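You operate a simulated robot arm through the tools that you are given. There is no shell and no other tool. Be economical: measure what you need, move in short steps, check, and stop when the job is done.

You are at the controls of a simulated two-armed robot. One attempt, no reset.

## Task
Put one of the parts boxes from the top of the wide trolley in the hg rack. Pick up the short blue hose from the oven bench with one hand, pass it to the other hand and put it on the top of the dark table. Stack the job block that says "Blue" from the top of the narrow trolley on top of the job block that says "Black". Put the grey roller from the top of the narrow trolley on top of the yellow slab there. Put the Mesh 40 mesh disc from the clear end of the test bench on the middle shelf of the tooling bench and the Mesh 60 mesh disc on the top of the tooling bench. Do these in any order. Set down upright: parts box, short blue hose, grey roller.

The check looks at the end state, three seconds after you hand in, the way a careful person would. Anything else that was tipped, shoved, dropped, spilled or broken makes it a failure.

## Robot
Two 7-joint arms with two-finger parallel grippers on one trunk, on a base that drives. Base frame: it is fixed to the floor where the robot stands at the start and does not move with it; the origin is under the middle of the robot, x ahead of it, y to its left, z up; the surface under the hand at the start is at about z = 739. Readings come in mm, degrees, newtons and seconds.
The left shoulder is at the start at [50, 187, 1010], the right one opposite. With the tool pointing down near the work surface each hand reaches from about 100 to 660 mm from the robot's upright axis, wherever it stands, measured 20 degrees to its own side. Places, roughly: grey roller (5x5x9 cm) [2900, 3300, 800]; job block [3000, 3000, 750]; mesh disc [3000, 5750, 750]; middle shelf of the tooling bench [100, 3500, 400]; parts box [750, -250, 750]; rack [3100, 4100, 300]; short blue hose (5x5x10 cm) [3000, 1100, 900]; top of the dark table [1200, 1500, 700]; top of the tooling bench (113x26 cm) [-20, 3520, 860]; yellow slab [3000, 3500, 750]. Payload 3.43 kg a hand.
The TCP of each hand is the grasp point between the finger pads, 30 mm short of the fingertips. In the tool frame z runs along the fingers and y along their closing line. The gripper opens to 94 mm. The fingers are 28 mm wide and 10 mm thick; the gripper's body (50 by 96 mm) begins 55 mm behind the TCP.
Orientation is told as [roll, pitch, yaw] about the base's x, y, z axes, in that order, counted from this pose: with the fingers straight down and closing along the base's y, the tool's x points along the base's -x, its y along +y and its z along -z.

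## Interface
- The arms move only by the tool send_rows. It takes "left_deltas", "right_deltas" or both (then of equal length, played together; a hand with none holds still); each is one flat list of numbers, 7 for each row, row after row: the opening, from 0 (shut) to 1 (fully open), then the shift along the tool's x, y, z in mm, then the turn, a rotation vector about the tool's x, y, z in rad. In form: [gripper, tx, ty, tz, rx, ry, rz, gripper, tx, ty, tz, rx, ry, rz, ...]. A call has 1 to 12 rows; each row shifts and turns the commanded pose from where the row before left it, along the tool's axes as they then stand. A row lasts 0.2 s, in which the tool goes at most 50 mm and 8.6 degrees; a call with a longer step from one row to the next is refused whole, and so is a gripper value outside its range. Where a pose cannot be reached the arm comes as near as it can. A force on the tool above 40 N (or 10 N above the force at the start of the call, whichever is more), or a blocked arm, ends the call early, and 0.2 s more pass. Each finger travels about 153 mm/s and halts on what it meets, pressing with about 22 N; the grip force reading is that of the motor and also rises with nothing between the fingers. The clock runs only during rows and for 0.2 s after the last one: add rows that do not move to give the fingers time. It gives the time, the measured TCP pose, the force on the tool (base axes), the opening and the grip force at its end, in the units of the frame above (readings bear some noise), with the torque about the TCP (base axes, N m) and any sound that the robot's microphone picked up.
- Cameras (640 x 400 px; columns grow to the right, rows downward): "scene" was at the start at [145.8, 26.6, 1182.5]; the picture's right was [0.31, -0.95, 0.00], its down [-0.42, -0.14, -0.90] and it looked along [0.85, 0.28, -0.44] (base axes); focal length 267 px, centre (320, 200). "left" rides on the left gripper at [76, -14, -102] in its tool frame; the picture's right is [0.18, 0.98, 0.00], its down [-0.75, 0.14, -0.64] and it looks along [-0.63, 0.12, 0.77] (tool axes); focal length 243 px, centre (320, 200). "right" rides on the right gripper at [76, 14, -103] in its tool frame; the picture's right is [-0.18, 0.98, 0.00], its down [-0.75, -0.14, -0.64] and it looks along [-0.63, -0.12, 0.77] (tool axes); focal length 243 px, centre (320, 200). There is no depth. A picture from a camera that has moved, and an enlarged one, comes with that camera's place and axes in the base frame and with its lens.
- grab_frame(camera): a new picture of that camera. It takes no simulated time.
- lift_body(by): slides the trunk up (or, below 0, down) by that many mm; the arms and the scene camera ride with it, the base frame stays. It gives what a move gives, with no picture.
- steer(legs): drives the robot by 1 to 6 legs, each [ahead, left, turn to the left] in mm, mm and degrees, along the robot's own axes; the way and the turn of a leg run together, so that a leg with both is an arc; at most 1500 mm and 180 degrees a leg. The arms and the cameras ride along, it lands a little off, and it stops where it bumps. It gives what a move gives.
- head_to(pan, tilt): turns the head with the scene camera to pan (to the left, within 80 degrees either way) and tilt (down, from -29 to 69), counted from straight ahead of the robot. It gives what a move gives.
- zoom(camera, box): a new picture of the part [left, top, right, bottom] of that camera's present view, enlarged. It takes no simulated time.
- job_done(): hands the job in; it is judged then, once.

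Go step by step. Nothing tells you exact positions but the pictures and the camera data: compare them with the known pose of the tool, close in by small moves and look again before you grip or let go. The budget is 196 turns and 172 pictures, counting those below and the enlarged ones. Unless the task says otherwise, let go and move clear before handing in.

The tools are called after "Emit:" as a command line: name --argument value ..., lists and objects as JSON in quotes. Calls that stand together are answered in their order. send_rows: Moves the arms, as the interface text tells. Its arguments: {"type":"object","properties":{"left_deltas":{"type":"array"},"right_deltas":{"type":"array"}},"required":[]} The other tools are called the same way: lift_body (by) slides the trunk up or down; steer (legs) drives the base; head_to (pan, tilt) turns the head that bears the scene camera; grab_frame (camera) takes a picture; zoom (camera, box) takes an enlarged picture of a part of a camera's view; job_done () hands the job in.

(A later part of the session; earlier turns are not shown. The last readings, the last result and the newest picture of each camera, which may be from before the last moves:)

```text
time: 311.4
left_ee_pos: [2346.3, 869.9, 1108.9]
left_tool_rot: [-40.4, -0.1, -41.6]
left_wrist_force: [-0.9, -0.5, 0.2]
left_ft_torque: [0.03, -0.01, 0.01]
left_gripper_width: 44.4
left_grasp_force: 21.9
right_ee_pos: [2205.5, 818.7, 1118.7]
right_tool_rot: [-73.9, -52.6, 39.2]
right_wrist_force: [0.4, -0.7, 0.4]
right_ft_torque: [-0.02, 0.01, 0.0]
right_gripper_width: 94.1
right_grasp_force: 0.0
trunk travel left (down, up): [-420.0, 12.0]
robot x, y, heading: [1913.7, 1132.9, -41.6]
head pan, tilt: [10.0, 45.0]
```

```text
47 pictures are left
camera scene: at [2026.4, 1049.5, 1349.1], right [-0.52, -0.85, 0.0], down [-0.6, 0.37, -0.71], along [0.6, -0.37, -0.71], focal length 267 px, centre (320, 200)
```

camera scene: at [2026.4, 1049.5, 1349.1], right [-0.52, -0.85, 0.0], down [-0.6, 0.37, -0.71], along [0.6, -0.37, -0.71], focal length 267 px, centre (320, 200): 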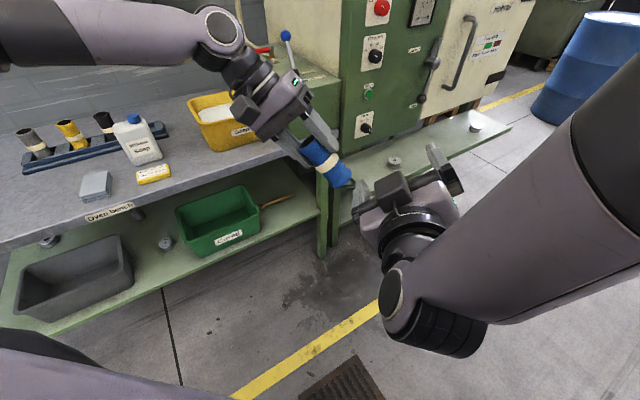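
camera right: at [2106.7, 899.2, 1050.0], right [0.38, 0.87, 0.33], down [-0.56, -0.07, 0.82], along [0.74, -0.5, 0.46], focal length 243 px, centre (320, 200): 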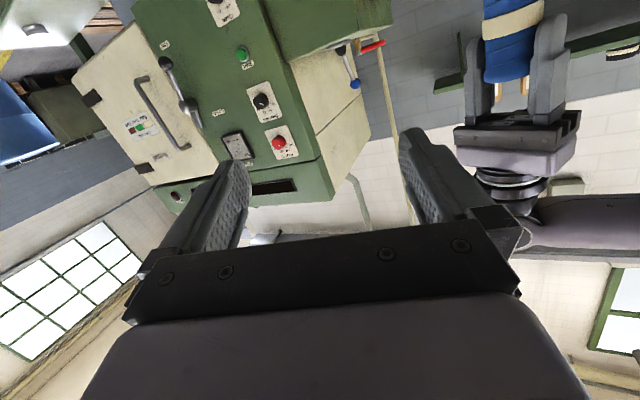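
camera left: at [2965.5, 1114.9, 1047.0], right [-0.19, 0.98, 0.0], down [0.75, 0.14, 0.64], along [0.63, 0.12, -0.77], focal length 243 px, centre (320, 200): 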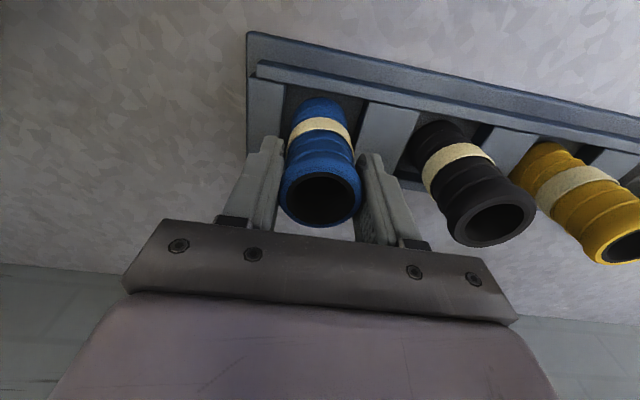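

That works: both hands moved freely. I'm moving the right hand to a pre-grasp point 90 mm behind the hose's lower end.

Emit:
send_rows --right_deltas '[1, -7.2, 31.9, -1.5, 0, 0, 0, 1, -7.2, 31.9, -1.5, 0, 0, 0, 1, -7.2, 31.9, -1.5, 0, 0, 0, 1, 0, 0, 0, 0, 0, 0]'

Emit:
grab_frame --camera "right"

```text
time: 312.0
left_ee_pos: [2345.8, 870.9, 1107.3]
left_tool_rot: [-40.4, -0.2, -41.6]
left_wrist_force: [0.7, 0.5, -1.5]
left_ft_torque: [-0.01, -0.01, -0.01]
left_gripper_width: 44.3
left_grasp_force: 22.1
right_ee_pos: [2229.0, 839.0, 1114.3]
right_tool_rot: [-74.7, -54.8, 36.6]
right_wrist_force: [0.5, -0.1, 0.7]
right_ft_torque: [-0.01, 0.03, 0.0]
right_gripper_width: 94.3
right_grasp_force: 0.1
trunk travel left (down, up): [-420.0, 12.0]
robot x, y, heading: [1916.3, 1130.2, -41.5]
head pan, tilt: [10.0, 45.0]
stopped in row 2 (right hand): the arm was blocked; the commanded pose is now the measured one
```

```text
46 pictures are left
camera right: at [2124.0, 889.3, 1059.6], right [0.55, 0.73, -0.4], down [-0.2, 0.58, 0.79], along [0.81, -0.36, 0.46], focal length 243 px, centre (320, 200)
```

right: 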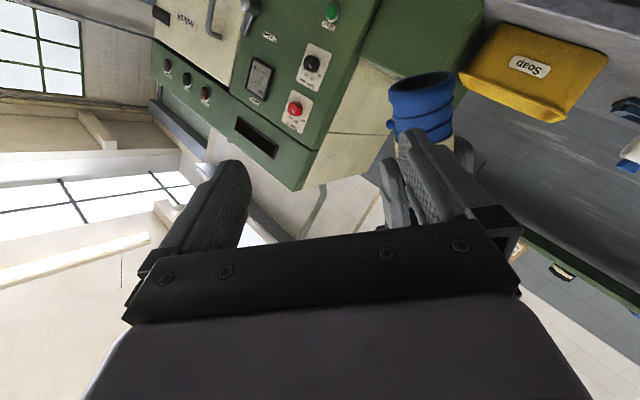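

The right wrist seems to touch the chest, so I'll shift the whole handover 50 mm further forward.

Emit:
send_rows --left_deltas '[0, -25, 0, 0, 0, 0, 0, 0, -25, 0, 0, 0, 0, 0, 0, 0, 0, 0, 0, 0, 0, 0, 0, 0, 0, 0, 0, 0, 0, 0, 0, 0, 0, 0, 0, 0, 0, 0, 0, 0, 0, 0]' --right_deltas '[1, 0, -5, 20, 0, 0, 0, 1, 0, 0, 25, 0, 0, 0, 1, -4, 21, 0, 0, 0, 0, 1, -4, 21, 0, 0, 0, 0, 1, -4, 21, 0, 0, 0, 0, 1, 0, 0, 0, 0, 0, 0]'

Emit:
grab_frame --camera "right"

```text
time: 313.6
left_ee_pos: [2384.6, 869.5, 1112.0]
left_tool_rot: [-40.2, -0.6, -40.8]
left_wrist_force: [4.4, -1.9, -4.9]
left_ft_torque: [0.05, -0.26, 0.28]
left_gripper_width: 45.0
left_grasp_force: 22.1
left hand out of reach, approached as far as the arm can: row 1, 2
right_ee_pos: [2291.9, 814.7, 1101.9]
right_tool_rot: [-73.1, -58.1, 30.4]
right_wrist_force: [-5.0, 2.7, 3.7]
right_ft_torque: [0.1, -0.08, 0.24]
right_gripper_width: 92.4
right_grasp_force: 0.2
trunk travel left (down, up): [-420.0, 12.0]
robot x, y, heading: [1913.4, 1132.2, -41.7]
head pan, tilt: [10.0, 45.0]
stopped in row 6 (right hand): the arm was blocked; the commanded pose is now the measured one
```

```text
45 pictures are left
camera right: at [2194.9, 876.7, 1046.5], right [0.63, 0.7, -0.34], down [-0.18, 0.56, 0.81], along [0.76, -0.45, 0.48], focal length 243 px, centre (320, 200)
```

right: 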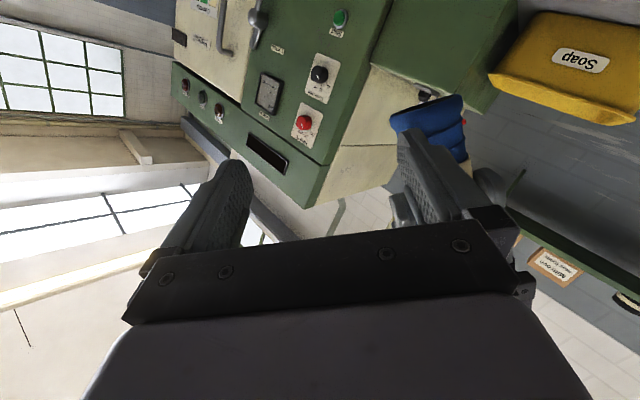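

The right fingertip touched the hose, so I'm backing off 40 mm, moving sideways into line and rolling slightly to match.

Emit:
send_rows --right_deltas '[1, 0, -4, -20, 0, 0, 0, 1, 0, 0, -20, 0, 0, 0, 1, -3.3, 24, 0.4, 0, 0, 0, 1, -3.3, 26, 0.4, 0, 0, 0, 1, -3.3, 26, 0.4, 0, 0, 0, 1, 0, 0, 0, 0, 0, -0.085, 1, 0, 0, 0, 0, 0, -0.085, 1, 0, 0, 0, 0, 0, 0]'

Emit:
grab_frame --camera "right"

```text
time: 314.8
left_ee_pos: [2395.3, 872.2, 1103.4]
left_tool_rot: [-39.0, -0.8, -39.8]
left_wrist_force: [16.5, 0.8, -10.1]
left_ft_torque: [0.14, -0.68, 0.14]
left_gripper_width: 45.7
left_grasp_force: 21.2
right_ee_pos: [2308.1, 851.4, 1098.6]
right_tool_rot: [-74.8, -59.5, 26.6]
right_wrist_force: [-16.5, -2.6, 8.7]
right_ft_torque: [0.05, -0.15, 0.12]
right_gripper_width: 85.6
right_grasp_force: 0.0
trunk travel left (down, up): [-420.0, 12.0]
robot x, y, heading: [1912.4, 1136.1, -41.7]
head pan, tilt: [10.0, 45.0]
stopped in row 6 (left hand): the force on the tool passed its limit at 45 N (the readings are from after the stop); the commanded pose is now the measured one
```

```text
44 pictures are left
camera right: at [2217.1, 921.6, 1039.4], right [0.7, 0.64, -0.32], down [-0.15, 0.57, 0.8], along [0.7, -0.51, 0.5], focal length 243 px, centre (320, 200)
```

right: 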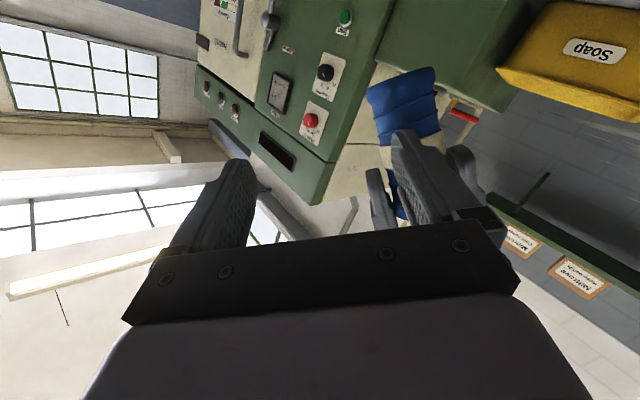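

The chest limits retreat, so I'll approach along the hose's own axis from its free end instead. The right hand goes down and out, then lines up below the hose.

Emit:
send_rows --right_deltas '[1, 35, -4, 0, 0, 0, 0, 1, 35, 0, 0, 0, 0, 0, 1, 35, 0, 0, 0, 0, 0, 1, 0, 0, 0, -0.021, -0.063, -0.059, 1, 0, 0, 0, -0.021, -0.063, -0.059, 1, 0, 0, 0, -0.021, -0.063, -0.059, 1, 5.6, 12.2, 23.7, 0, 0, 0, 1, 5.6, 12.2, 23.7, 0, 0, 0, 1, 5.6, 12.2, 23.7, 0, 0, 0, 1, 0, 0, 0, 0, 0, 0]'

Emit:
grab_frame --camera "right"

Emit:
grab_frame --camera "scene"

```text
time: 317.0
left_ee_pos: [2392.4, 872.7, 1106.0]
left_tool_rot: [-39.3, -0.6, -40.2]
left_wrist_force: [-0.6, 0.8, -0.5]
left_ft_torque: [0.01, -0.02, 0.02]
left_gripper_width: 45.5
left_grasp_force: 22.2
right_ee_pos: [2325.1, 794.2, 971.7]
right_tool_rot: [-88.5, -50.9, 48.2]
right_wrist_force: [0.0, -0.1, -0.7]
right_ft_torque: [0.0, -0.02, 0.0]
right_gripper_width: 93.9
right_grasp_force: 0.0
trunk travel left (down, up): [-420.0, 12.0]
robot x, y, heading: [1910.6, 1136.1, -41.6]
head pan, tilt: [10.0, 45.0]
```

```text
43 pictures are left
camera right: at [2221.4, 834.1, 905.2], right [0.57, 0.67, -0.48], down [-0.24, 0.69, 0.68], along [0.79, -0.27, 0.55], focal length 243 px, centre (320, 200)
```

right: 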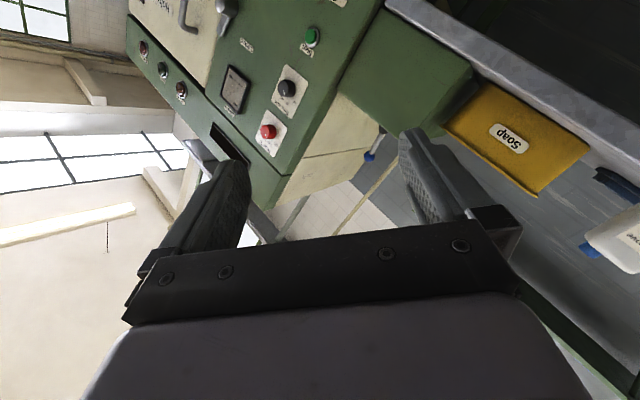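

```text
42 pictures are left
camera scene: at [2026.7, 1050.3, 1349.1], right [-0.52, -0.85, 0.0], down [-0.6, 0.37, -0.71], along [0.6, -0.37, -0.71], focal length 267 px, centre (320, 200)
```

scene: 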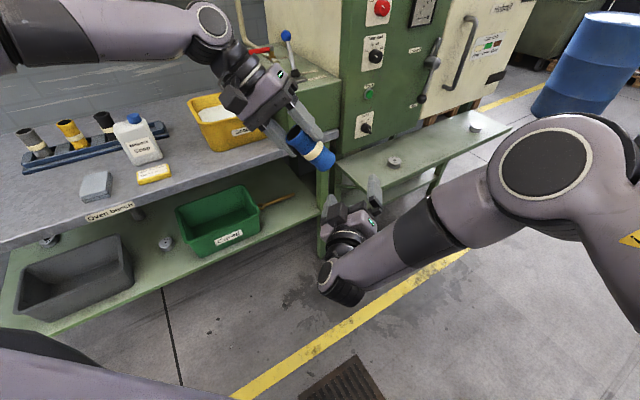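

Both hands are free and aligned. I'm sliding the right hand up along the hose axis by 112 mm so its fingers straddle the free end.

Emit:
send_rows --right_deltas '[1, -22, -4.6, -2, 0, 0, 0, 1, -22, 0, 0, 0, 0, 0, 1, -22, 0, 0, 0, 0, 0, 1, -22, 0, 0, 0, 0, 0, 1, -22, 0, 0, 0, 0, 0, 1, 0, 0, 0, 0, 0, 0]'

Emit:
grab_frame --camera "right"

Emit:
grab_frame --camera "scene"

```text
time: 318.6
left_ee_pos: [2390.8, 872.8, 1105.1]
left_tool_rot: [-39.3, -0.6, -40.3]
left_wrist_force: [0.3, 0.2, -0.8]
left_ft_torque: [0.03, -0.02, 0.03]
left_gripper_width: 45.8
left_grasp_force: 22.2
right_ee_pos: [2360.1, 814.3, 1054.2]
right_tool_rot: [-86.9, -51.3, 43.8]
right_wrist_force: [0.0, 0.3, -0.1]
right_ft_torque: [0.0, 0.03, 0.01]
right_gripper_width: 94.0
right_grasp_force: 0.1
trunk travel left (down, up): [-420.0, 12.0]
robot x, y, heading: [1912.4, 1132.9, -41.4]
head pan, tilt: [10.0, 45.0]
stopped in row 6 (right hand): the arm was blocked; the commanded pose is now the measured one
```

```text
41 pictures are left
camera right: at [2258.9, 861.5, 989.4], right [0.6, 0.65, -0.47], down [-0.2, 0.69, 0.7], along [0.78, -0.33, 0.54], focal length 243 px, centre (320, 200)
```

right: 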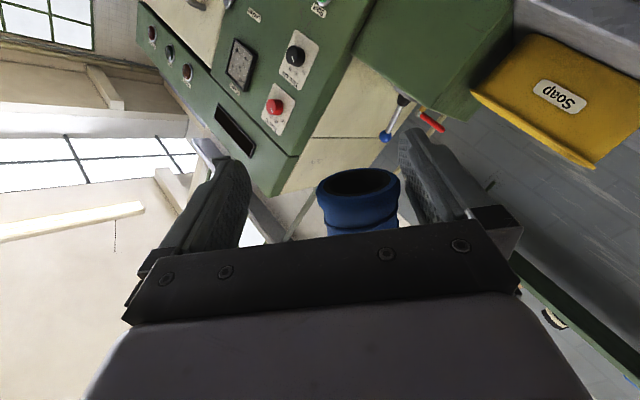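

```text
40 pictures are left
camera scene: at [2026.8, 1050.0, 1349.1], right [-0.52, -0.85, 0.0], down [-0.6, 0.37, -0.71], along [0.6, -0.37, -0.71], focal length 267 px, centre (320, 200)
```

scene: 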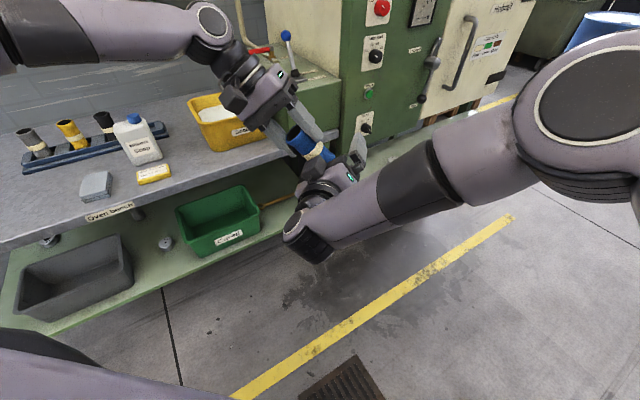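

The hose end is just between the fingers. The right elbow seems to be touching my head, so I'll turn the head left out of the way and continue.

Emit:
head_to --pan 70 --tilt 40

Emit:
send_rows --right_deltas '[1, 0, 8, -7, 0, 0, 0, 1, -10, 9, -7, 0, 0, 0, 1, -15, 0, 0, 0, 0, 0, 1, -10, 0, 0, 0, 0, 0, 1, 0, 0, 0, 0, 0, 0]'

Emit:
grab_frame --camera "right"

```text
time: 319.9
left_ee_pos: [2390.8, 873.2, 1106.2]
left_tool_rot: [-39.3, -0.6, -40.3]
left_wrist_force: [-1.1, 0.0, -0.9]
left_ft_torque: [-0.03, 0.0, 0.02]
left_gripper_width: 45.6
left_grasp_force: 21.3
right_ee_pos: [2360.4, 814.3, 1055.1]
right_tool_rot: [-86.9, -51.3, 43.9]
right_wrist_force: [-0.6, -0.2, -0.1]
right_ft_torque: [-0.02, -0.01, 0.01]
right_gripper_width: 94.0
right_grasp_force: 0.0
trunk travel left (down, up): [-420.0, 12.0]
robot x, y, heading: [1916.6, 1132.2, -41.8]
head pan, tilt: [70.0, 40.0]
```

```text
time: 321.3
left_ee_pos: [2390.3, 873.2, 1106.0]
left_tool_rot: [-39.3, -0.6, -40.3]
left_wrist_force: [0.1, 0.3, -0.6]
left_ft_torque: [-0.01, 0.0, -0.02]
left_gripper_width: 45.2
left_grasp_force: 22.2
right_ee_pos: [2368.4, 821.9, 1065.5]
right_tool_rot: [-85.6, -51.3, 39.9]
right_wrist_force: [0.6, 0.4, -1.2]
right_ft_torque: [-0.01, 0.01, -0.02]
right_gripper_width: 94.0
right_grasp_force: 0.0
trunk travel left (down, up): [-420.0, 12.0]
robot x, y, heading: [1913.0, 1132.5, -41.5]
head pan, tilt: [70.0, 40.0]
stopped in row 5 (right hand): the arm was blocked; the commanded pose is now the measured one
```

```text
39 pictures are left
camera right: at [2269.3, 875.7, 1002.6], right [0.63, 0.62, -0.47], down [-0.16, 0.69, 0.71], along [0.76, -0.37, 0.53], focal length 243 px, centre (320, 200)
```

right: 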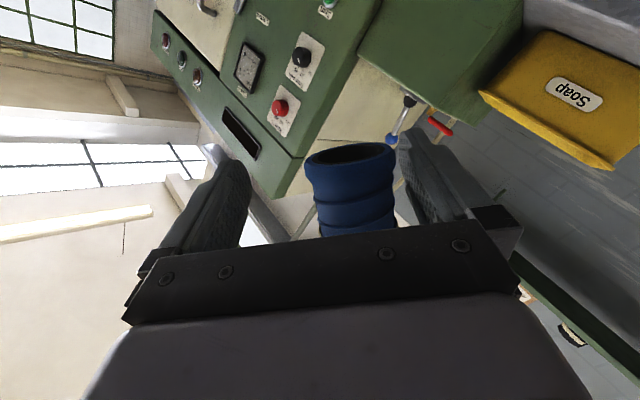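

The hose end is 25 mm inside the right fingers. I'm using the left hand to centre it a little and then closing the right hand.

Emit:
send_rows --left_deltas '[0, -4, -7, 5, 0, 0, 0, 0, -4, -6, 5, 0, 0, 0, 0, 0, 0, 0, 0, 0, 0]'

Emit:
send_rows --right_deltas '[0.7, 0, 0, 0, 0, 0, 0, 0.45, 0, 0, 0, 0, 0, 0, 0.2, 0, 0, 0, 0, 0, 0, 0, 0, 0, 0, 0, 0, 0, 0, 0, 0, 0, 0, 0, 0]'

Emit:
grab_frame --camera "right"

```text
time: 322.1
left_ee_pos: [2384.0, 867.8, 1107.7]
left_tool_rot: [-39.4, -0.6, -40.1]
left_wrist_force: [0.3, 0.6, -1.4]
left_ft_torque: [0.03, -0.01, 0.02]
left_gripper_width: 45.4
left_grasp_force: 22.2
left hand out of reach, approached as far as the arm can: row 1, 2
right_ee_pos: [2369.3, 823.2, 1065.9]
right_tool_rot: [-85.6, -51.5, 40.0]
right_wrist_force: [0.7, -0.1, 0.8]
right_ft_torque: [0.02, 0.02, -0.04]
right_gripper_width: 94.0
right_grasp_force: 0.1
trunk travel left (down, up): [-420.0, 12.0]
robot x, y, heading: [1915.9, 1135.4, -41.5]
head pan, tilt: [70.0, 40.0]
```

```text
time: 323.3
left_ee_pos: [2381.7, 867.1, 1109.6]
left_tool_rot: [-40.0, -0.6, -40.3]
left_wrist_force: [-21.6, -13.7, 15.2]
left_ft_torque: [-0.63, 0.85, -0.23]
left_gripper_width: 45.5
left_grasp_force: 22.1
right_ee_pos: [2368.1, 826.2, 1064.3]
right_tool_rot: [-85.1, -51.3, 39.9]
right_wrist_force: [21.7, 12.9, -14.6]
right_ft_torque: [-0.65, 0.32, -0.55]
right_gripper_width: 50.0
right_grasp_force: 22.0
trunk travel left (down, up): [-420.0, 12.0]
robot x, y, heading: [1913.6, 1131.5, -41.4]
head pan, tilt: [70.0, 40.0]
```

```text
38 pictures are left
camera right: at [2269.4, 877.3, 1001.8], right [0.62, 0.63, -0.47], down [-0.16, 0.69, 0.71], along [0.77, -0.37, 0.53], focal length 243 px, centre (320, 200)
```

right: 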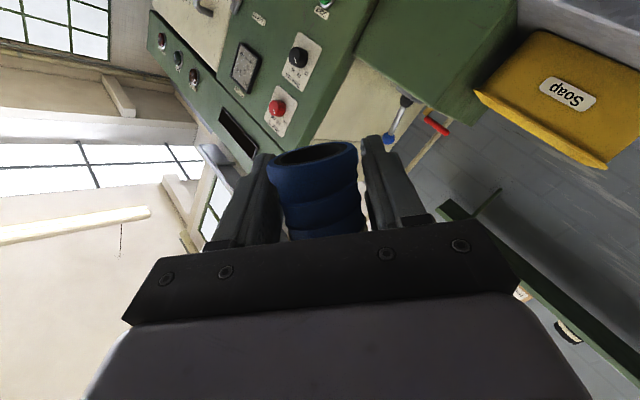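

The right hand has it at 50 mm width. I'm opening the left hand and withdrawing it along its axis.

Emit:
send_rows --left_deltas '[0.6, 0, 0, 0, 0, 0, 0, 0.9, 0, 0, 0, 0, 0, 0, 1, 0, 0, 0, 0, 0, 0, 1, 0, 0, -25, 0, 0, 0, 1, 0, 0, -30, 0, 0, 0, 1, 0, 0, -30, 0, 0, 0, 1, 0, 0, -30, 0, 0, 0]'

Emit:
head_to --pan 10 --tilt 40

Emit:
grab_frame --camera "scene"

```text
time: 324.9
left_ee_pos: [2433.6, 924.6, 1197.8]
left_tool_rot: [-39.3, -0.6, -40.2]
left_wrist_force: [0.4, -0.2, -0.1]
left_ft_torque: [0.01, 0.0, -0.03]
left_gripper_width: 93.9
left_grasp_force: 0.0
right_ee_pos: [2367.0, 823.6, 1067.5]
right_tool_rot: [-85.7, -51.4, 40.1]
right_wrist_force: [-0.3, -0.6, -1.6]
right_ft_torque: [-0.02, 0.0, 0.01]
right_gripper_width: 49.5
right_grasp_force: 22.0
trunk travel left (down, up): [-420.0, 12.0]
robot x, y, heading: [1913.2, 1137.8, -41.1]
head pan, tilt: [70.0, 40.0]
```

```text
time: 326.2
left_ee_pos: [2433.5, 924.8, 1198.8]
left_tool_rot: [-39.3, -0.7, -40.1]
left_wrist_force: [0.2, 0.3, -0.8]
left_ft_torque: [-0.03, 0.0, 0.03]
left_gripper_width: 94.1
left_grasp_force: 0.0
right_ee_pos: [2368.3, 823.8, 1065.5]
right_tool_rot: [-85.5, -51.4, 40.1]
right_wrist_force: [-1.0, 0.0, -1.3]
right_ft_torque: [-0.06, -0.01, 0.06]
right_gripper_width: 49.4
right_grasp_force: 21.8
trunk travel left (down, up): [-420.0, 12.0]
robot x, y, heading: [1914.9, 1133.4, -41.6]
head pan, tilt: [10.0, 40.0]
```

```text
37 pictures are left
camera scene: at [2030.1, 1048.4, 1356.3], right [-0.52, -0.85, 0.0], down [-0.55, 0.34, -0.77], along [0.65, -0.4, -0.64], focal length 267 px, centre (320, 200)
```

scene: 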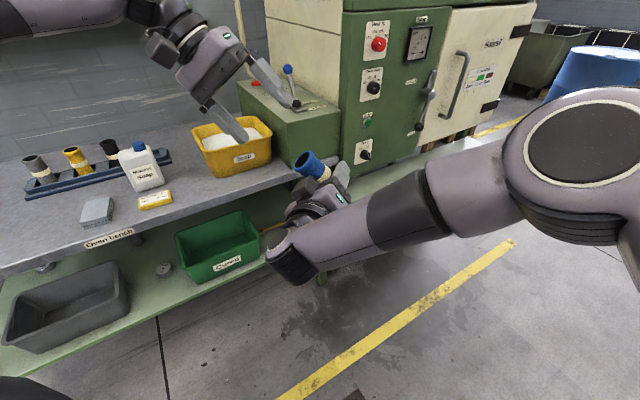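

The pass succeeded: the right hand holds the hose alone. I'm rolling the right hand to bring the hose vertical and returning the left hand to vertical.

Emit:
send_rows --right_deltas '[0, 0, -15, 0, -0.0158, 0.008, 0.1384, 0, 0, -15, 0, -0.0158, 0.008, 0.1384, 0, 0, -15, 0, -0.0158, 0.008, 0.1384, 0, 0, -15, 0, -0.0158, 0.008, 0.1384, 0, 0, -15, 0, -0.0158, 0.008, 0.1384, 0, 0, 0, 0, 0, 0, 0]' --left_deltas '[1, 0, 20, -15, 0, 0, 0, 1, 0, 20, -10, -0.137, 0, 0, 1, 0, 20, 0, -0.137, 0, 0, 1, 0, 10, 0, -0.137, 0, 0, 1, 0, 10, 0, -0.137, 0, 0, 1, 0, 0, 0, -0.137, 0, 0]'

Emit:
grab_frame --camera "scene"

```text
time: 327.6
left_ee_pos: [2485.4, 989.2, 1173.0]
left_tool_rot: [0.0, -0.6, -40.2]
left_wrist_force: [-0.1, -1.3, 0.2]
left_ft_torque: [0.0, -0.04, 0.01]
left_gripper_width: 94.1
left_grasp_force: 0.0
right_ee_pos: [2322.0, 775.9, 1095.5]
right_tool_rot: [13.1, -83.5, -56.0]
right_wrist_force: [-0.1, -0.6, -0.8]
right_ft_torque: [-0.02, -0.03, 0.03]
right_gripper_width: 49.4
right_grasp_force: 21.5
trunk travel left (down, up): [-420.0, 12.0]
robot x, y, heading: [1909.6, 1134.5, -41.4]
head pan, tilt: [10.0, 40.0]
```

```text
36 pictures are left
camera scene: at [2030.4, 1048.1, 1356.3], right [-0.52, -0.85, 0.0], down [-0.55, 0.34, -0.77], along [0.65, -0.4, -0.64], focal length 267 px, centre (320, 200)
```

scene: 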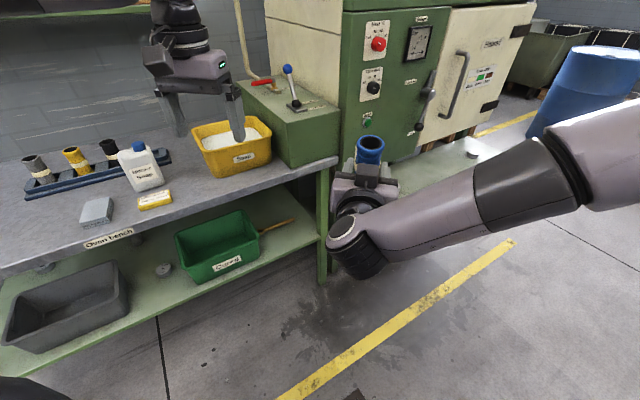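

Hose is vertical in the right hand. I'm driving around to the north side of the dark table, facing south.

Emit:
steer --legs '[[0, 0, -48.6], [-1480, 0, 0], [-60, -860, 0]]'

Emit:
head_to --pan 15 --tilt 35

Emit:
grab_frame --camera "scene"

```text
time: 344.5
left_ee_pos: [1370.6, 2159.0, 1172.7]
left_tool_rot: [-0.1, -0.6, -89.1]
left_wrist_force: [-1.1, -0.1, -0.5]
left_ft_torque: [0.01, 0.01, 0.01]
left_gripper_width: 94.1
left_grasp_force: 0.1
right_ee_pos: [1102.0, 2142.1, 1093.6]
right_tool_rot: [12.4, -83.6, -104.1]
right_wrist_force: [-0.3, -0.3, -0.7]
right_ft_torque: [0.0, 0.01, 0.01]
right_gripper_width: 49.2
right_grasp_force: 21.8
trunk travel left (down, up): [-420.0, 12.0]
robot x, y, heading: [1105.4, 2685.1, -90.3]
head pan, tilt: [10.0, 40.0]
```

```text
time: 345.1
left_ee_pos: [1369.9, 2159.2, 1174.2]
left_tool_rot: [0.0, -0.6, -89.1]
left_wrist_force: [-0.3, 0.2, -0.3]
left_ft_torque: [0.02, 0.0, -0.01]
left_gripper_width: 93.7
left_grasp_force: 0.1
right_ee_pos: [1103.1, 2141.7, 1093.4]
right_tool_rot: [12.2, -83.6, -103.9]
right_wrist_force: [0.3, 0.1, -1.3]
right_ft_torque: [-0.02, -0.04, 0.02]
right_gripper_width: 49.2
right_grasp_force: 22.2
trunk travel left (down, up): [-420.0, 12.0]
robot x, y, heading: [1106.5, 2688.0, -90.3]
head pan, tilt: [15.0, 35.0]
```

```text
35 pictures are left
camera scene: at [1125.4, 2539.6, 1363.9], right [-0.97, -0.25, 0.0], down [-0.14, 0.56, -0.82], along [0.2, -0.79, -0.57], focal length 267 px, centre (320, 200)
```

scene: 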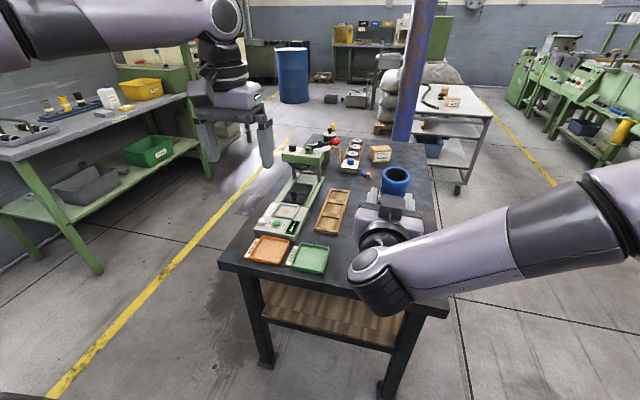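

Table's north edge is at y ≈ 2070, top z ≈ 715, and the free area is near x 1060. I'm moving in and lowering to just above.

Emit:
steer --legs '[[157, -40, 0]]'

Emit:
lift_body --by -300

Emit:
grab_frame --camera "right"

Emit:
grab_frame --camera "scene"

```text
time: 346.6
left_ee_pos: [1329.1, 2001.4, 1173.3]
left_tool_rot: [0.0, -0.7, -89.1]
left_wrist_force: [0.4, 0.1, -0.8]
left_ft_torque: [0.03, -0.01, 0.0]
left_gripper_width: 94.4
left_grasp_force: 0.1
right_ee_pos: [1059.6, 1986.4, 1092.9]
right_tool_rot: [12.1, -83.5, -103.9]
right_wrist_force: [0.4, 0.7, -0.7]
right_ft_torque: [0.0, -0.01, -0.01]
right_gripper_width: 49.4
right_grasp_force: 22.1
trunk travel left (down, up): [-420.0, 12.0]
robot x, y, heading: [1058.7, 2530.1, -90.2]
head pan, tilt: [15.0, 35.0]
```

```text
time: 349.6
left_ee_pos: [1329.3, 2002.1, 872.9]
left_tool_rot: [0.0, -0.6, -89.1]
left_wrist_force: [-1.0, 0.1, -0.2]
left_ft_torque: [-0.02, 0.01, 0.02]
left_gripper_width: 94.2
left_grasp_force: 0.0
right_ee_pos: [1061.7, 1986.9, 793.8]
right_tool_rot: [12.2, -83.6, -103.9]
right_wrist_force: [-0.6, 1.0, -1.5]
right_ft_torque: [-0.02, 0.01, -0.02]
right_gripper_width: 49.0
right_grasp_force: 22.2
trunk travel left (down, up): [-120.0, 312.0]
robot x, y, heading: [1060.8, 2523.4, -90.1]
head pan, tilt: [15.0, 35.0]
```

```text
34 pictures are left
camera right: at [1079.7, 2097.1, 730.0], right [0.98, -0.05, 0.21], down [-0.14, 0.56, 0.82], along [-0.16, -0.83, 0.54], focal length 243 px, centre (320, 200)
```

right: 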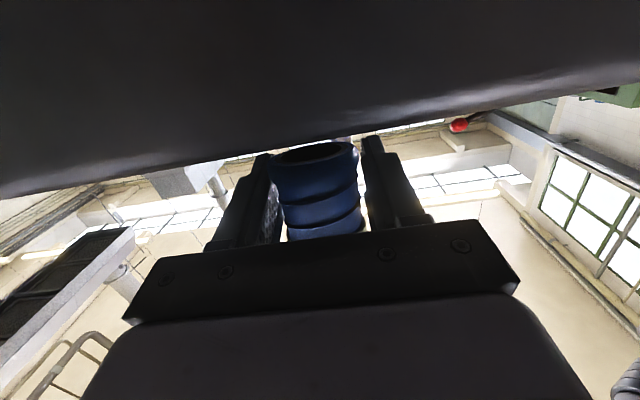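

```text
33 pictures are left
camera scene: at [1083.3, 2383.1, 1063.9], right [-0.97, -0.25, 0.0], down [-0.14, 0.56, -0.82], along [0.21, -0.79, -0.57], focal length 267 px, centre (320, 200)
```

scene: 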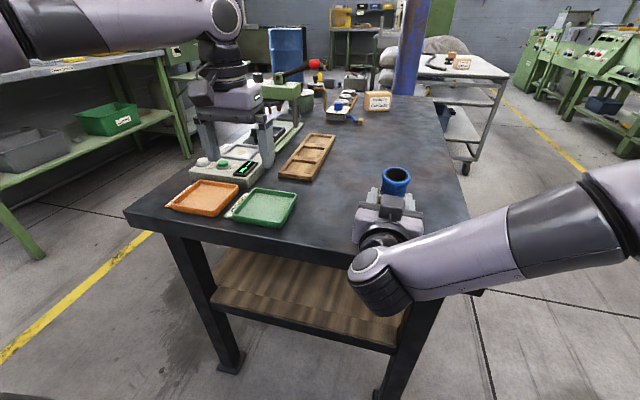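

Left hand is too near the items on the table, so I'm raising it first, then lowering the trunk 38 mm.

Emit:
send_rows --left_deltas '[1, 0, 0, -35, 0, 0, 0, 1, 0, 0, -35, 0, 0, 0, 1, 0, 0, -35, 0, 0, 0, 1, 0, 0, -20, 0, 0, 0]'

Emit:
lift_body --by -36

Emit:
zoom --camera "scene" --box '[300, 130, 460, 270]'

```text
time: 350.6
left_ee_pos: [1348.3, 2023.9, 988.4]
left_tool_rot: [0.0, -0.6, -89.1]
left_wrist_force: [0.3, -0.7, 0.8]
left_ft_torque: [-0.02, 0.01, 0.01]
left_gripper_width: 94.2
left_grasp_force: 0.0
left hand out of reach, approached as far as the arm can: row 2, 3, 4
right_ee_pos: [1060.9, 1986.7, 794.5]
right_tool_rot: [12.2, -83.6, -104.0]
right_wrist_force: [0.3, -0.1, -0.9]
right_ft_torque: [-0.02, -0.02, -0.02]
right_gripper_width: 48.9
right_grasp_force: 21.8
trunk travel left (down, up): [-120.0, 312.0]
robot x, y, heading: [1064.9, 2528.2, -90.3]
head pan, tilt: [15.0, 35.0]
```

```text
time: 351.4
left_ee_pos: [1347.2, 2025.1, 952.7]
left_tool_rot: [-0.1, -0.7, -89.1]
left_wrist_force: [0.1, 0.2, 0.5]
left_ft_torque: [0.01, 0.02, 0.02]
left_gripper_width: 94.1
left_grasp_force: 0.0
right_ee_pos: [1061.2, 1985.8, 764.1]
right_tool_rot: [16.7, -84.4, -108.5]
right_wrist_force: [2.1, -4.5, 28.6]
right_ft_torque: [0.7, 0.01, -0.02]
right_gripper_width: 49.0
right_grasp_force: 22.1
trunk travel left (down, up): [-84.0, 348.0]
robot x, y, heading: [1062.5, 2526.8, -90.3]
head pan, tilt: [15.0, 35.0]
```

```text
2.86 times, centred on (380, 200) of scene
camera zoom: at [1083.5, 2384.6, 1028.7], right [-0.97, -0.25, 0.0], down [-0.14, 0.55, -0.82], along [0.21, -0.79, -0.57], focal length 763 px, centre (149, 200)
```

zoom: 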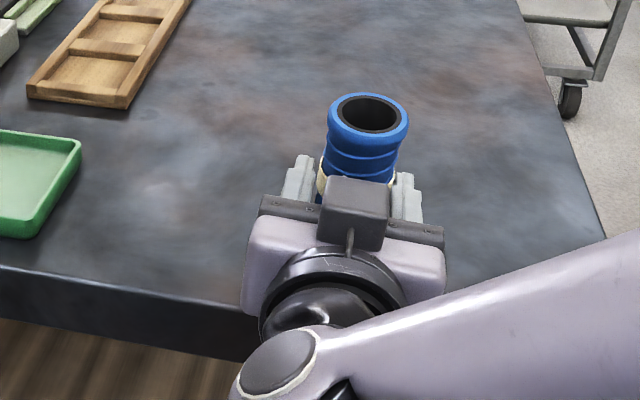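

The hose has met the table at z ≈ 737. I'm easing up 4 mm and opening the right hand.

Emit:
lift_body --by 4

Emit:
send_rows --right_deltas '[0.55, 0, 0, 0, 0, 0, 0, 0.65, 0, 0, 0, 0, 0, 0, 0.8, 0, 0, 0, 0, 0, 0, 1, 0, 0, 0, 0, 0, 0, 1, 0, 0, 0, 0, 0, 0]'

Emit:
zoom --camera "scene" --box '[300, 130, 460, 270]'

```text
time: 351.9
left_ee_pos: [1346.9, 2024.8, 955.6]
left_tool_rot: [-0.2, -0.8, -89.1]
left_wrist_force: [0.2, -0.2, -0.1]
left_ft_torque: [-0.05, -0.03, -0.01]
left_gripper_width: 93.9
left_grasp_force: 0.1
right_ee_pos: [1062.3, 1984.9, 764.9]
right_tool_rot: [13.4, -83.9, -105.0]
right_wrist_force: [5.2, -13.4, 19.7]
right_ft_torque: [0.29, -0.04, -0.09]
right_gripper_width: 49.1
right_grasp_force: 21.8
trunk travel left (down, up): [-88.0, 344.0]
robot x, y, heading: [1062.7, 2528.2, -90.5]
head pan, tilt: [15.0, 35.0]
```

```text
time: 353.1
left_ee_pos: [1346.1, 2023.7, 955.9]
left_tool_rot: [-0.1, -0.7, -89.0]
left_wrist_force: [0.6, 0.3, 0.3]
left_ft_torque: [0.03, 0.04, 0.02]
left_gripper_width: 94.1
left_grasp_force: 0.1
right_ee_pos: [1060.7, 1985.9, 761.6]
right_tool_rot: [12.3, -83.7, -103.9]
right_wrist_force: [0.7, 0.5, 1.1]
right_ft_torque: [0.03, -0.02, 0.02]
right_gripper_width: 93.8
right_grasp_force: 0.1
trunk travel left (down, up): [-88.0, 344.0]
robot x, y, heading: [1064.1, 2528.7, -90.6]
head pan, tilt: [15.0, 35.0]
```

```text
2.86 times, centred on (380, 200) of scene
camera zoom: at [1083.3, 2383.1, 1031.9], right [-0.97, -0.25, 0.0], down [-0.14, 0.56, -0.82], along [0.21, -0.79, -0.57], focal length 763 px, centre (149, 200)
```

zoom: 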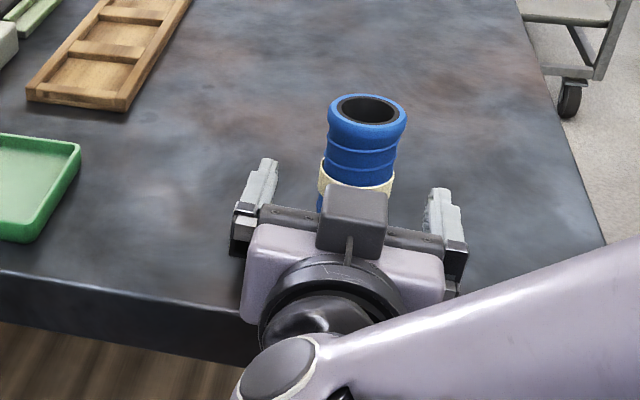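

The hose stands upright. I'm backing straight away and checking.

Emit:
steer --legs '[[-120, 0, 0], [-250, 0, 0]]'

Emit:
grab_frame --camera "scene"

```text
time: 355.6
left_ee_pos: [1350.8, 2331.8, 958.0]
left_tool_rot: [-0.3, -1.0, -89.2]
left_wrist_force: [-0.7, 1.3, 0.8]
left_ft_torque: [0.0, 0.02, 0.02]
left_gripper_width: 94.0
left_grasp_force: 0.2
right_ee_pos: [1065.4, 2294.9, 763.8]
right_tool_rot: [12.8, -83.7, -104.5]
right_wrist_force: [0.4, -0.3, -0.1]
right_ft_torque: [-0.01, -0.01, 0.0]
right_gripper_width: 93.9
right_grasp_force: 0.0
trunk travel left (down, up): [-88.0, 344.0]
robot x, y, heading: [1066.1, 2840.0, -90.6]
head pan, tilt: [15.0, 35.0]
stopped in leg 2: the robot was blocked; the commanded pose is now the measured one
```

```text
30 pictures are left
camera scene: at [1087.2, 2691.2, 1031.9], right [-0.97, -0.25, 0.0], down [-0.14, 0.56, -0.82], along [0.2, -0.79, -0.57], focal length 267 px, centre (320, 200)
```

scene: 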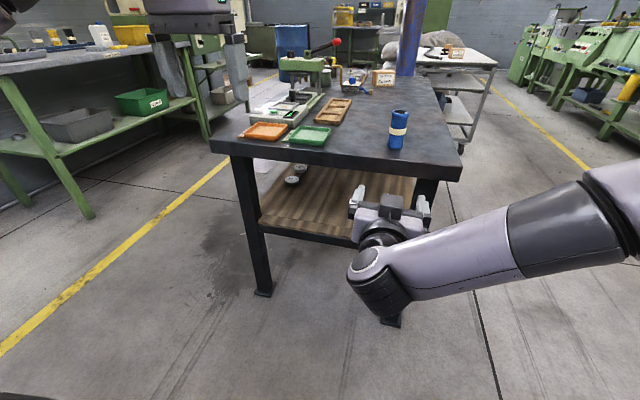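

Hose done. I'm moving off from the bench behind me, resetting the right hand, and heading to the test bench.

Emit:
steer --legs '[[110, 0, 0], [0, 0, 90.6]]'

Emit:
lift_body --by 200

Emit:
send_rows --right_deltas '[1, 0, -20, 0, 0, 0.14, 0, 1, 0, -20, 0, 0, 0.14, 0, 1, 0, -20, 0, 0, 0.14, 0, 1, 0, -20, 0, 0, 0.14, 0, 1, 0, -20, 0, 0, 0.14, 0, 1, 0, -20, 0, 0, 0.14, 0, 1, 0, -20, 0, 0, 0.14, 0, 1, 0, -20, 0, 0, 0.14, 0, 1, 0, 0, 0, 0, 0.14, 0, 1, 0, 0, 0, 0, 0.14, 0, 1, 15, 0, -15, 0, 0.06, 0, 1, 15, 0, -15, 0, 0, 0]'

Emit:
steer --legs '[[1000, -150, 0], [0, 1450, 0], [0, 1300, 0]]'

Emit:
head_to --pan 15 --tilt 25

Emit:
grab_frame --camera "scene"

```text
time: 360.6
left_ee_pos: [1568.1, 3014.7, 958.4]
left_tool_rot: [-0.2, -0.9, 1.1]
left_wrist_force: [-0.3, 1.3, 0.8]
left_ft_torque: [0.0, 0.03, -0.01]
left_gripper_width: 94.0
left_grasp_force: 0.1
right_ee_pos: [1605.9, 2731.6, 762.3]
right_tool_rot: [13.0, -83.7, -14.4]
right_wrist_force: [0.1, 0.7, -0.4]
right_ft_torque: [0.04, 0.04, 0.01]
right_gripper_width: 93.8
right_grasp_force: 0.0
trunk travel left (down, up): [-88.0, 344.0]
robot x, y, heading: [1069.4, 2729.2, -0.2]
head pan, tilt: [15.0, 35.0]
```

```text
time: 362.8
left_ee_pos: [1567.6, 3015.7, 1158.1]
left_tool_rot: [-0.2, -0.9, 1.0]
left_wrist_force: [-0.1, 0.3, 0.2]
left_ft_torque: [0.02, -0.02, 0.01]
left_gripper_width: 93.9
left_grasp_force: 0.1
right_ee_pos: [1605.8, 2730.2, 963.5]
right_tool_rot: [12.9, -83.7, -14.3]
right_wrist_force: [0.3, 0.9, 0.1]
right_ft_torque: [0.0, 0.0, -0.01]
right_gripper_width: 94.0
right_grasp_force: 0.1
trunk travel left (down, up): [-288.0, 144.0]
robot x, y, heading: [1064.0, 2732.6, -0.4]
head pan, tilt: [15.0, 35.0]
```

```text
time: 365.4
left_ee_pos: [1567.4, 3014.8, 1157.9]
left_tool_rot: [-0.2, -0.8, 1.2]
left_wrist_force: [0.9, -1.1, -1.3]
left_ft_torque: [-0.02, -0.02, 0.01]
left_gripper_width: 94.0
left_grasp_force: 0.1
right_ee_pos: [1571.6, 2569.6, 989.7]
right_tool_rot: [1.3, -0.1, -1.4]
right_wrist_force: [-0.3, -0.1, 0.1]
right_ft_torque: [0.0, 0.01, 0.01]
right_gripper_width: 93.8
right_grasp_force: 0.1
trunk travel left (down, up): [-288.0, 144.0]
robot x, y, heading: [1065.8, 2730.0, -0.0]
head pan, tilt: [15.0, 35.0]
```

```text
time: 394.4
left_ee_pos: [2569.2, 5624.5, 1158.2]
left_tool_rot: [-0.2, -1.0, 0.0]
left_wrist_force: [-0.6, -0.1, 0.2]
left_ft_torque: [0.01, -0.03, -0.01]
left_gripper_width: 94.2
left_grasp_force: 0.0
right_ee_pos: [2564.0, 5180.2, 990.2]
right_tool_rot: [1.4, -0.3, -2.4]
right_wrist_force: [-1.5, 0.6, 0.0]
right_ft_torque: [0.02, -0.02, 0.0]
right_gripper_width: 93.9
right_grasp_force: 0.0
trunk travel left (down, up): [-288.0, 144.0]
robot x, y, heading: [2058.4, 5348.5, -1.2]
head pan, tilt: [15.0, 35.0]
```

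```text
time: 395.1
left_ee_pos: [2568.5, 5625.0, 1159.2]
left_tool_rot: [-0.2, -0.9, 0.0]
left_wrist_force: [-0.3, -0.6, 1.3]
left_ft_torque: [0.01, 0.03, -0.02]
left_gripper_width: 94.2
left_grasp_force: 0.1
right_ee_pos: [2564.7, 5178.9, 988.7]
right_tool_rot: [1.5, -0.3, -2.6]
right_wrist_force: [-0.1, -0.9, -0.2]
right_ft_torque: [0.01, 0.01, 0.02]
right_gripper_width: 94.0
right_grasp_force: 0.1
trunk travel left (down, up): [-288.0, 144.0]
robot x, y, heading: [2059.7, 5347.0, -1.7]
head pan, tilt: [15.0, 25.0]
```

```text
29 pictures are left
camera scene: at [2208.0, 5365.7, 1247.6], right [0.24, -0.97, 0.0], down [-0.41, -0.1, -0.91], along [0.88, 0.21, -0.42], focal length 267 px, centre (320, 200)
```

scene: 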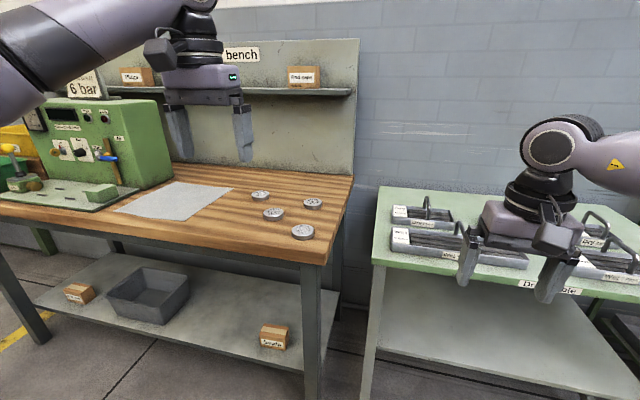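

Four discs lie on the clear end of the test bench. I'm reading them.

Emit:
zoom --camera "scene" --box '[235, 180, 335, 245]'

```text
6.15 times, centred on (285, 212) of scene
camera zoom: at [2208.0, 5365.7, 1247.6], right [0.24, -0.97, 0.0], down [-0.41, -0.1, -0.91], along [0.88, 0.21, -0.42], focal length 1643 px, centre (535, 123)
```

zoom: 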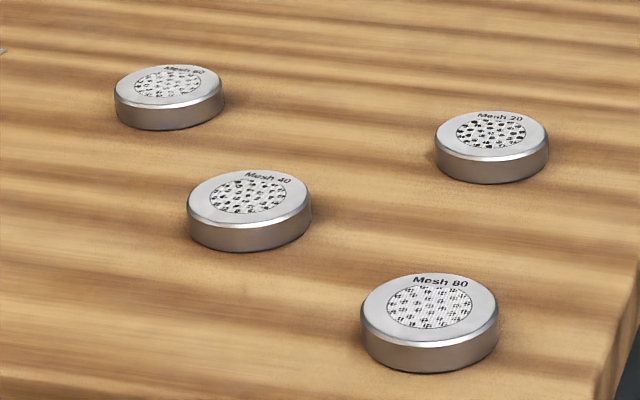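

Mesh 40 is the middle disc (~3030, 5740), and Mesh 60 is the back-left one (~3153, 5852). The left hand will take Mesh 40 with a 25° pitch, which the shelf needs later. I'm configuring the left hand and moving over it.

Emit:
send_rows --left_deltas '[1, 0, 0, 38, 0, 0, -0.112, 1, 0, 0, 38, 0, 0, -0.112, 1, 0, 0, 38, 0, 0, -0.112, 1, 0, 0, 38, 0, 0, -0.112, 1, 0, 0, 38, 0, 0, -0.112, 1, 0, 0, 0, 0, -0.1455, 0, 1, 0, 0, 0, 0, -0.1455, 0, 1, 0, 0, 0, 0, -0.1455, 0]'

Emit:
steer --legs '[[0, 0, -28.5], [38, 475, 0]]'

Emit:
grab_frame --camera "left"

```text
time: 396.9
left_ee_pos: [2571.2, 5623.5, 968.9]
left_tool_rot: [-0.9, -25.8, 32.4]
left_wrist_force: [-0.3, 0.0, -0.7]
left_ft_torque: [-0.04, 0.02, -0.03]
left_gripper_width: 94.2
left_grasp_force: 0.0
right_ee_pos: [2563.1, 5178.6, 990.1]
right_tool_rot: [1.4, -0.2, -2.5]
right_wrist_force: [0.2, 1.0, 0.5]
right_ft_torque: [-0.02, -0.01, 0.0]
right_gripper_width: 94.0
right_grasp_force: 0.1
trunk travel left (down, up): [-288.0, 144.0]
robot x, y, heading: [2060.0, 5342.9, -1.4]
head pan, tilt: [15.0, 25.0]
```

```text
time: 402.9
left_ee_pos: [2907.0, 5743.4, 967.6]
left_tool_rot: [-0.7, -25.7, 4.1]
left_wrist_force: [-0.1, -1.0, 0.2]
left_ft_torque: [0.04, 0.02, 0.01]
left_gripper_width: 94.1
left_grasp_force: 0.1
right_ee_pos: [2690.2, 5355.6, 989.6]
right_tool_rot: [1.4, -0.2, -30.8]
right_wrist_force: [0.2, -1.0, -0.3]
right_ft_torque: [0.0, -0.01, -0.01]
right_gripper_width: 94.2
right_grasp_force: 0.1
trunk travel left (down, up): [-288.0, 144.0]
robot x, y, heading: [2328.8, 5742.6, -29.8]
head pan, tilt: [15.0, 25.0]
```

```text
27 pictures are left
camera left: at [2795.5, 5721.5, 1027.9], right [-0.23, 0.97, -0.09], down [0.39, 0.18, 0.9], along [0.89, 0.17, -0.42], focal length 243 px, centre (320, 200)
```

left: 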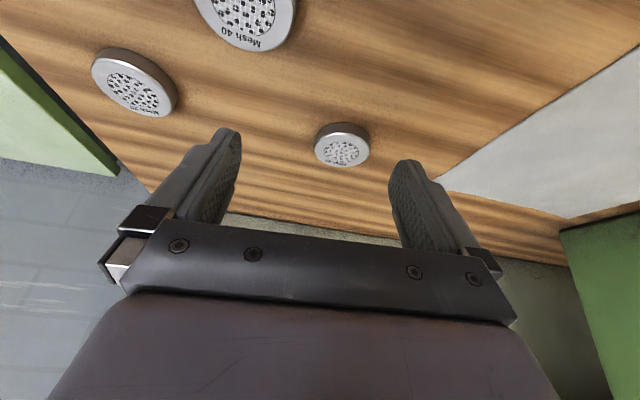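

Triangulation puts Mesh 40 at (2898, 5681) and Mesh 60 at (3010, 5780), disc tops at z ≈ 857. I'm moving over Mesh 40 and lowering.

Emit:
steer --legs '[[13, -64, 0]]'

Emit:
lift_body --by -62

Emit:
grab_frame --camera "left"

```text
time: 404.2
left_ee_pos: [2886.0, 5679.4, 968.6]
left_tool_rot: [-0.7, -25.5, 4.1]
left_wrist_force: [0.4, 0.1, -1.4]
left_ft_torque: [0.04, 0.01, -0.02]
left_gripper_width: 94.2
left_grasp_force: 0.1
right_ee_pos: [2668.1, 5292.4, 989.9]
right_tool_rot: [1.4, -0.2, -30.9]
right_wrist_force: [0.0, -0.1, 0.2]
right_ft_torque: [0.01, -0.01, -0.01]
right_gripper_width: 94.0
right_grasp_force: 0.0
trunk travel left (down, up): [-288.0, 144.0]
robot x, y, heading: [2304.8, 5677.9, -29.6]
head pan, tilt: [15.0, 25.0]
```

```text
time: 405.2
left_ee_pos: [2886.0, 5679.4, 906.2]
left_tool_rot: [-0.7, -25.6, 4.1]
left_wrist_force: [-0.6, -0.6, 0.1]
left_ft_torque: [0.02, 0.01, 0.01]
left_gripper_width: 94.3
left_grasp_force: 0.1
right_ee_pos: [2669.4, 5292.6, 927.8]
right_tool_rot: [1.4, -0.2, -30.8]
right_wrist_force: [0.0, 1.3, 0.7]
right_ft_torque: [-0.01, 0.01, 0.01]
right_gripper_width: 94.0
right_grasp_force: 0.0
trunk travel left (down, up): [-226.0, 206.0]
robot x, y, heading: [2303.1, 5681.4, -29.8]
head pan, tilt: [15.0, 25.0]
```

```text
26 pictures are left
camera left: at [2774.5, 5658.2, 966.1], right [-0.23, 0.97, -0.09], down [0.39, 0.18, 0.9], along [0.89, 0.17, -0.42], focal length 243 px, centre (320, 200)
```

left: 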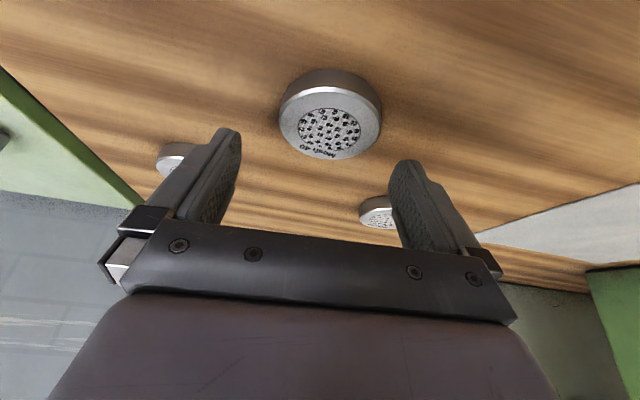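

Well aligned. Lowering 32 mm and gripping.

Emit:
lift_body --by -32

Emit:
send_rows --left_deltas '[1, 1, 3, 2, 0, 0, 0, 0.8, 0, 0, 0, 0, 0, 0, 0.5, 0, 0, 0, 0, 0, 0, 0.2, 0, 0, 0, 0, 0, 0, 0, 0, 0, 0, 0, 0, 0, 0, 0, 0, 0, 0, 0, 0]'

Emit:
grab_frame --camera "left"

```text
time: 406.0
left_ee_pos: [2885.8, 5680.4, 884.2]
left_tool_rot: [-0.9, -26.9, 4.2]
left_wrist_force: [-12.0, 4.4, 14.9]
left_ft_torque: [0.87, 0.48, 0.68]
left_gripper_width: 93.7
left_grasp_force: 0.1
right_ee_pos: [2667.7, 5293.1, 896.6]
right_tool_rot: [1.5, -0.4, -30.8]
right_wrist_force: [-0.2, -0.4, 0.0]
right_ft_torque: [0.0, -0.03, 0.01]
right_gripper_width: 94.2
right_grasp_force: 0.0
trunk travel left (down, up): [-194.0, 238.0]
robot x, y, heading: [2302.5, 5676.9, -29.8]
head pan, tilt: [15.0, 25.0]
stopped: the force on the tool passed its limit at 44 N (the readings are from after the stop); the commanded pose is now the measured one
```

```text
time: 406.6
left_ee_pos: [2887.3, 5685.4, 883.2]
left_tool_rot: [-0.4, -27.1, 4.2]
left_wrist_force: [-2.1, 2.7, 14.4]
left_ft_torque: [0.61, 0.2, 0.12]
left_gripper_width: 60.9
left_grasp_force: 12.1
right_ee_pos: [2668.1, 5293.6, 896.0]
right_tool_rot: [1.4, -0.3, -30.8]
right_wrist_force: [-0.1, -0.1, -0.2]
right_ft_torque: [0.04, -0.01, 0.01]
right_gripper_width: 94.1
right_grasp_force: 0.1
trunk travel left (down, up): [-194.0, 238.0]
robot x, y, heading: [2301.9, 5680.2, -29.7]
head pan, tilt: [15.0, 25.0]
stopped in row 3 (left hand): the force on the tool passed its limit at 50 N (the readings are from after the stop); the commanded pose is now the measured one
```

```text
25 pictures are left
camera left: at [2775.0, 5663.0, 940.0], right [-0.23, 0.97, -0.09], down [0.37, 0.17, 0.91], along [0.9, 0.18, -0.39], focal length 243 px, centre (320, 200)
```

left: 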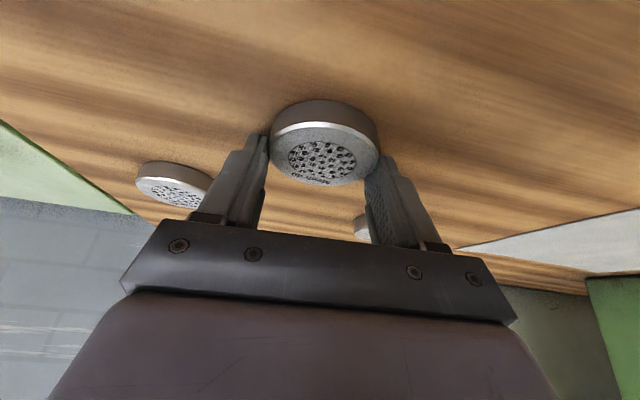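

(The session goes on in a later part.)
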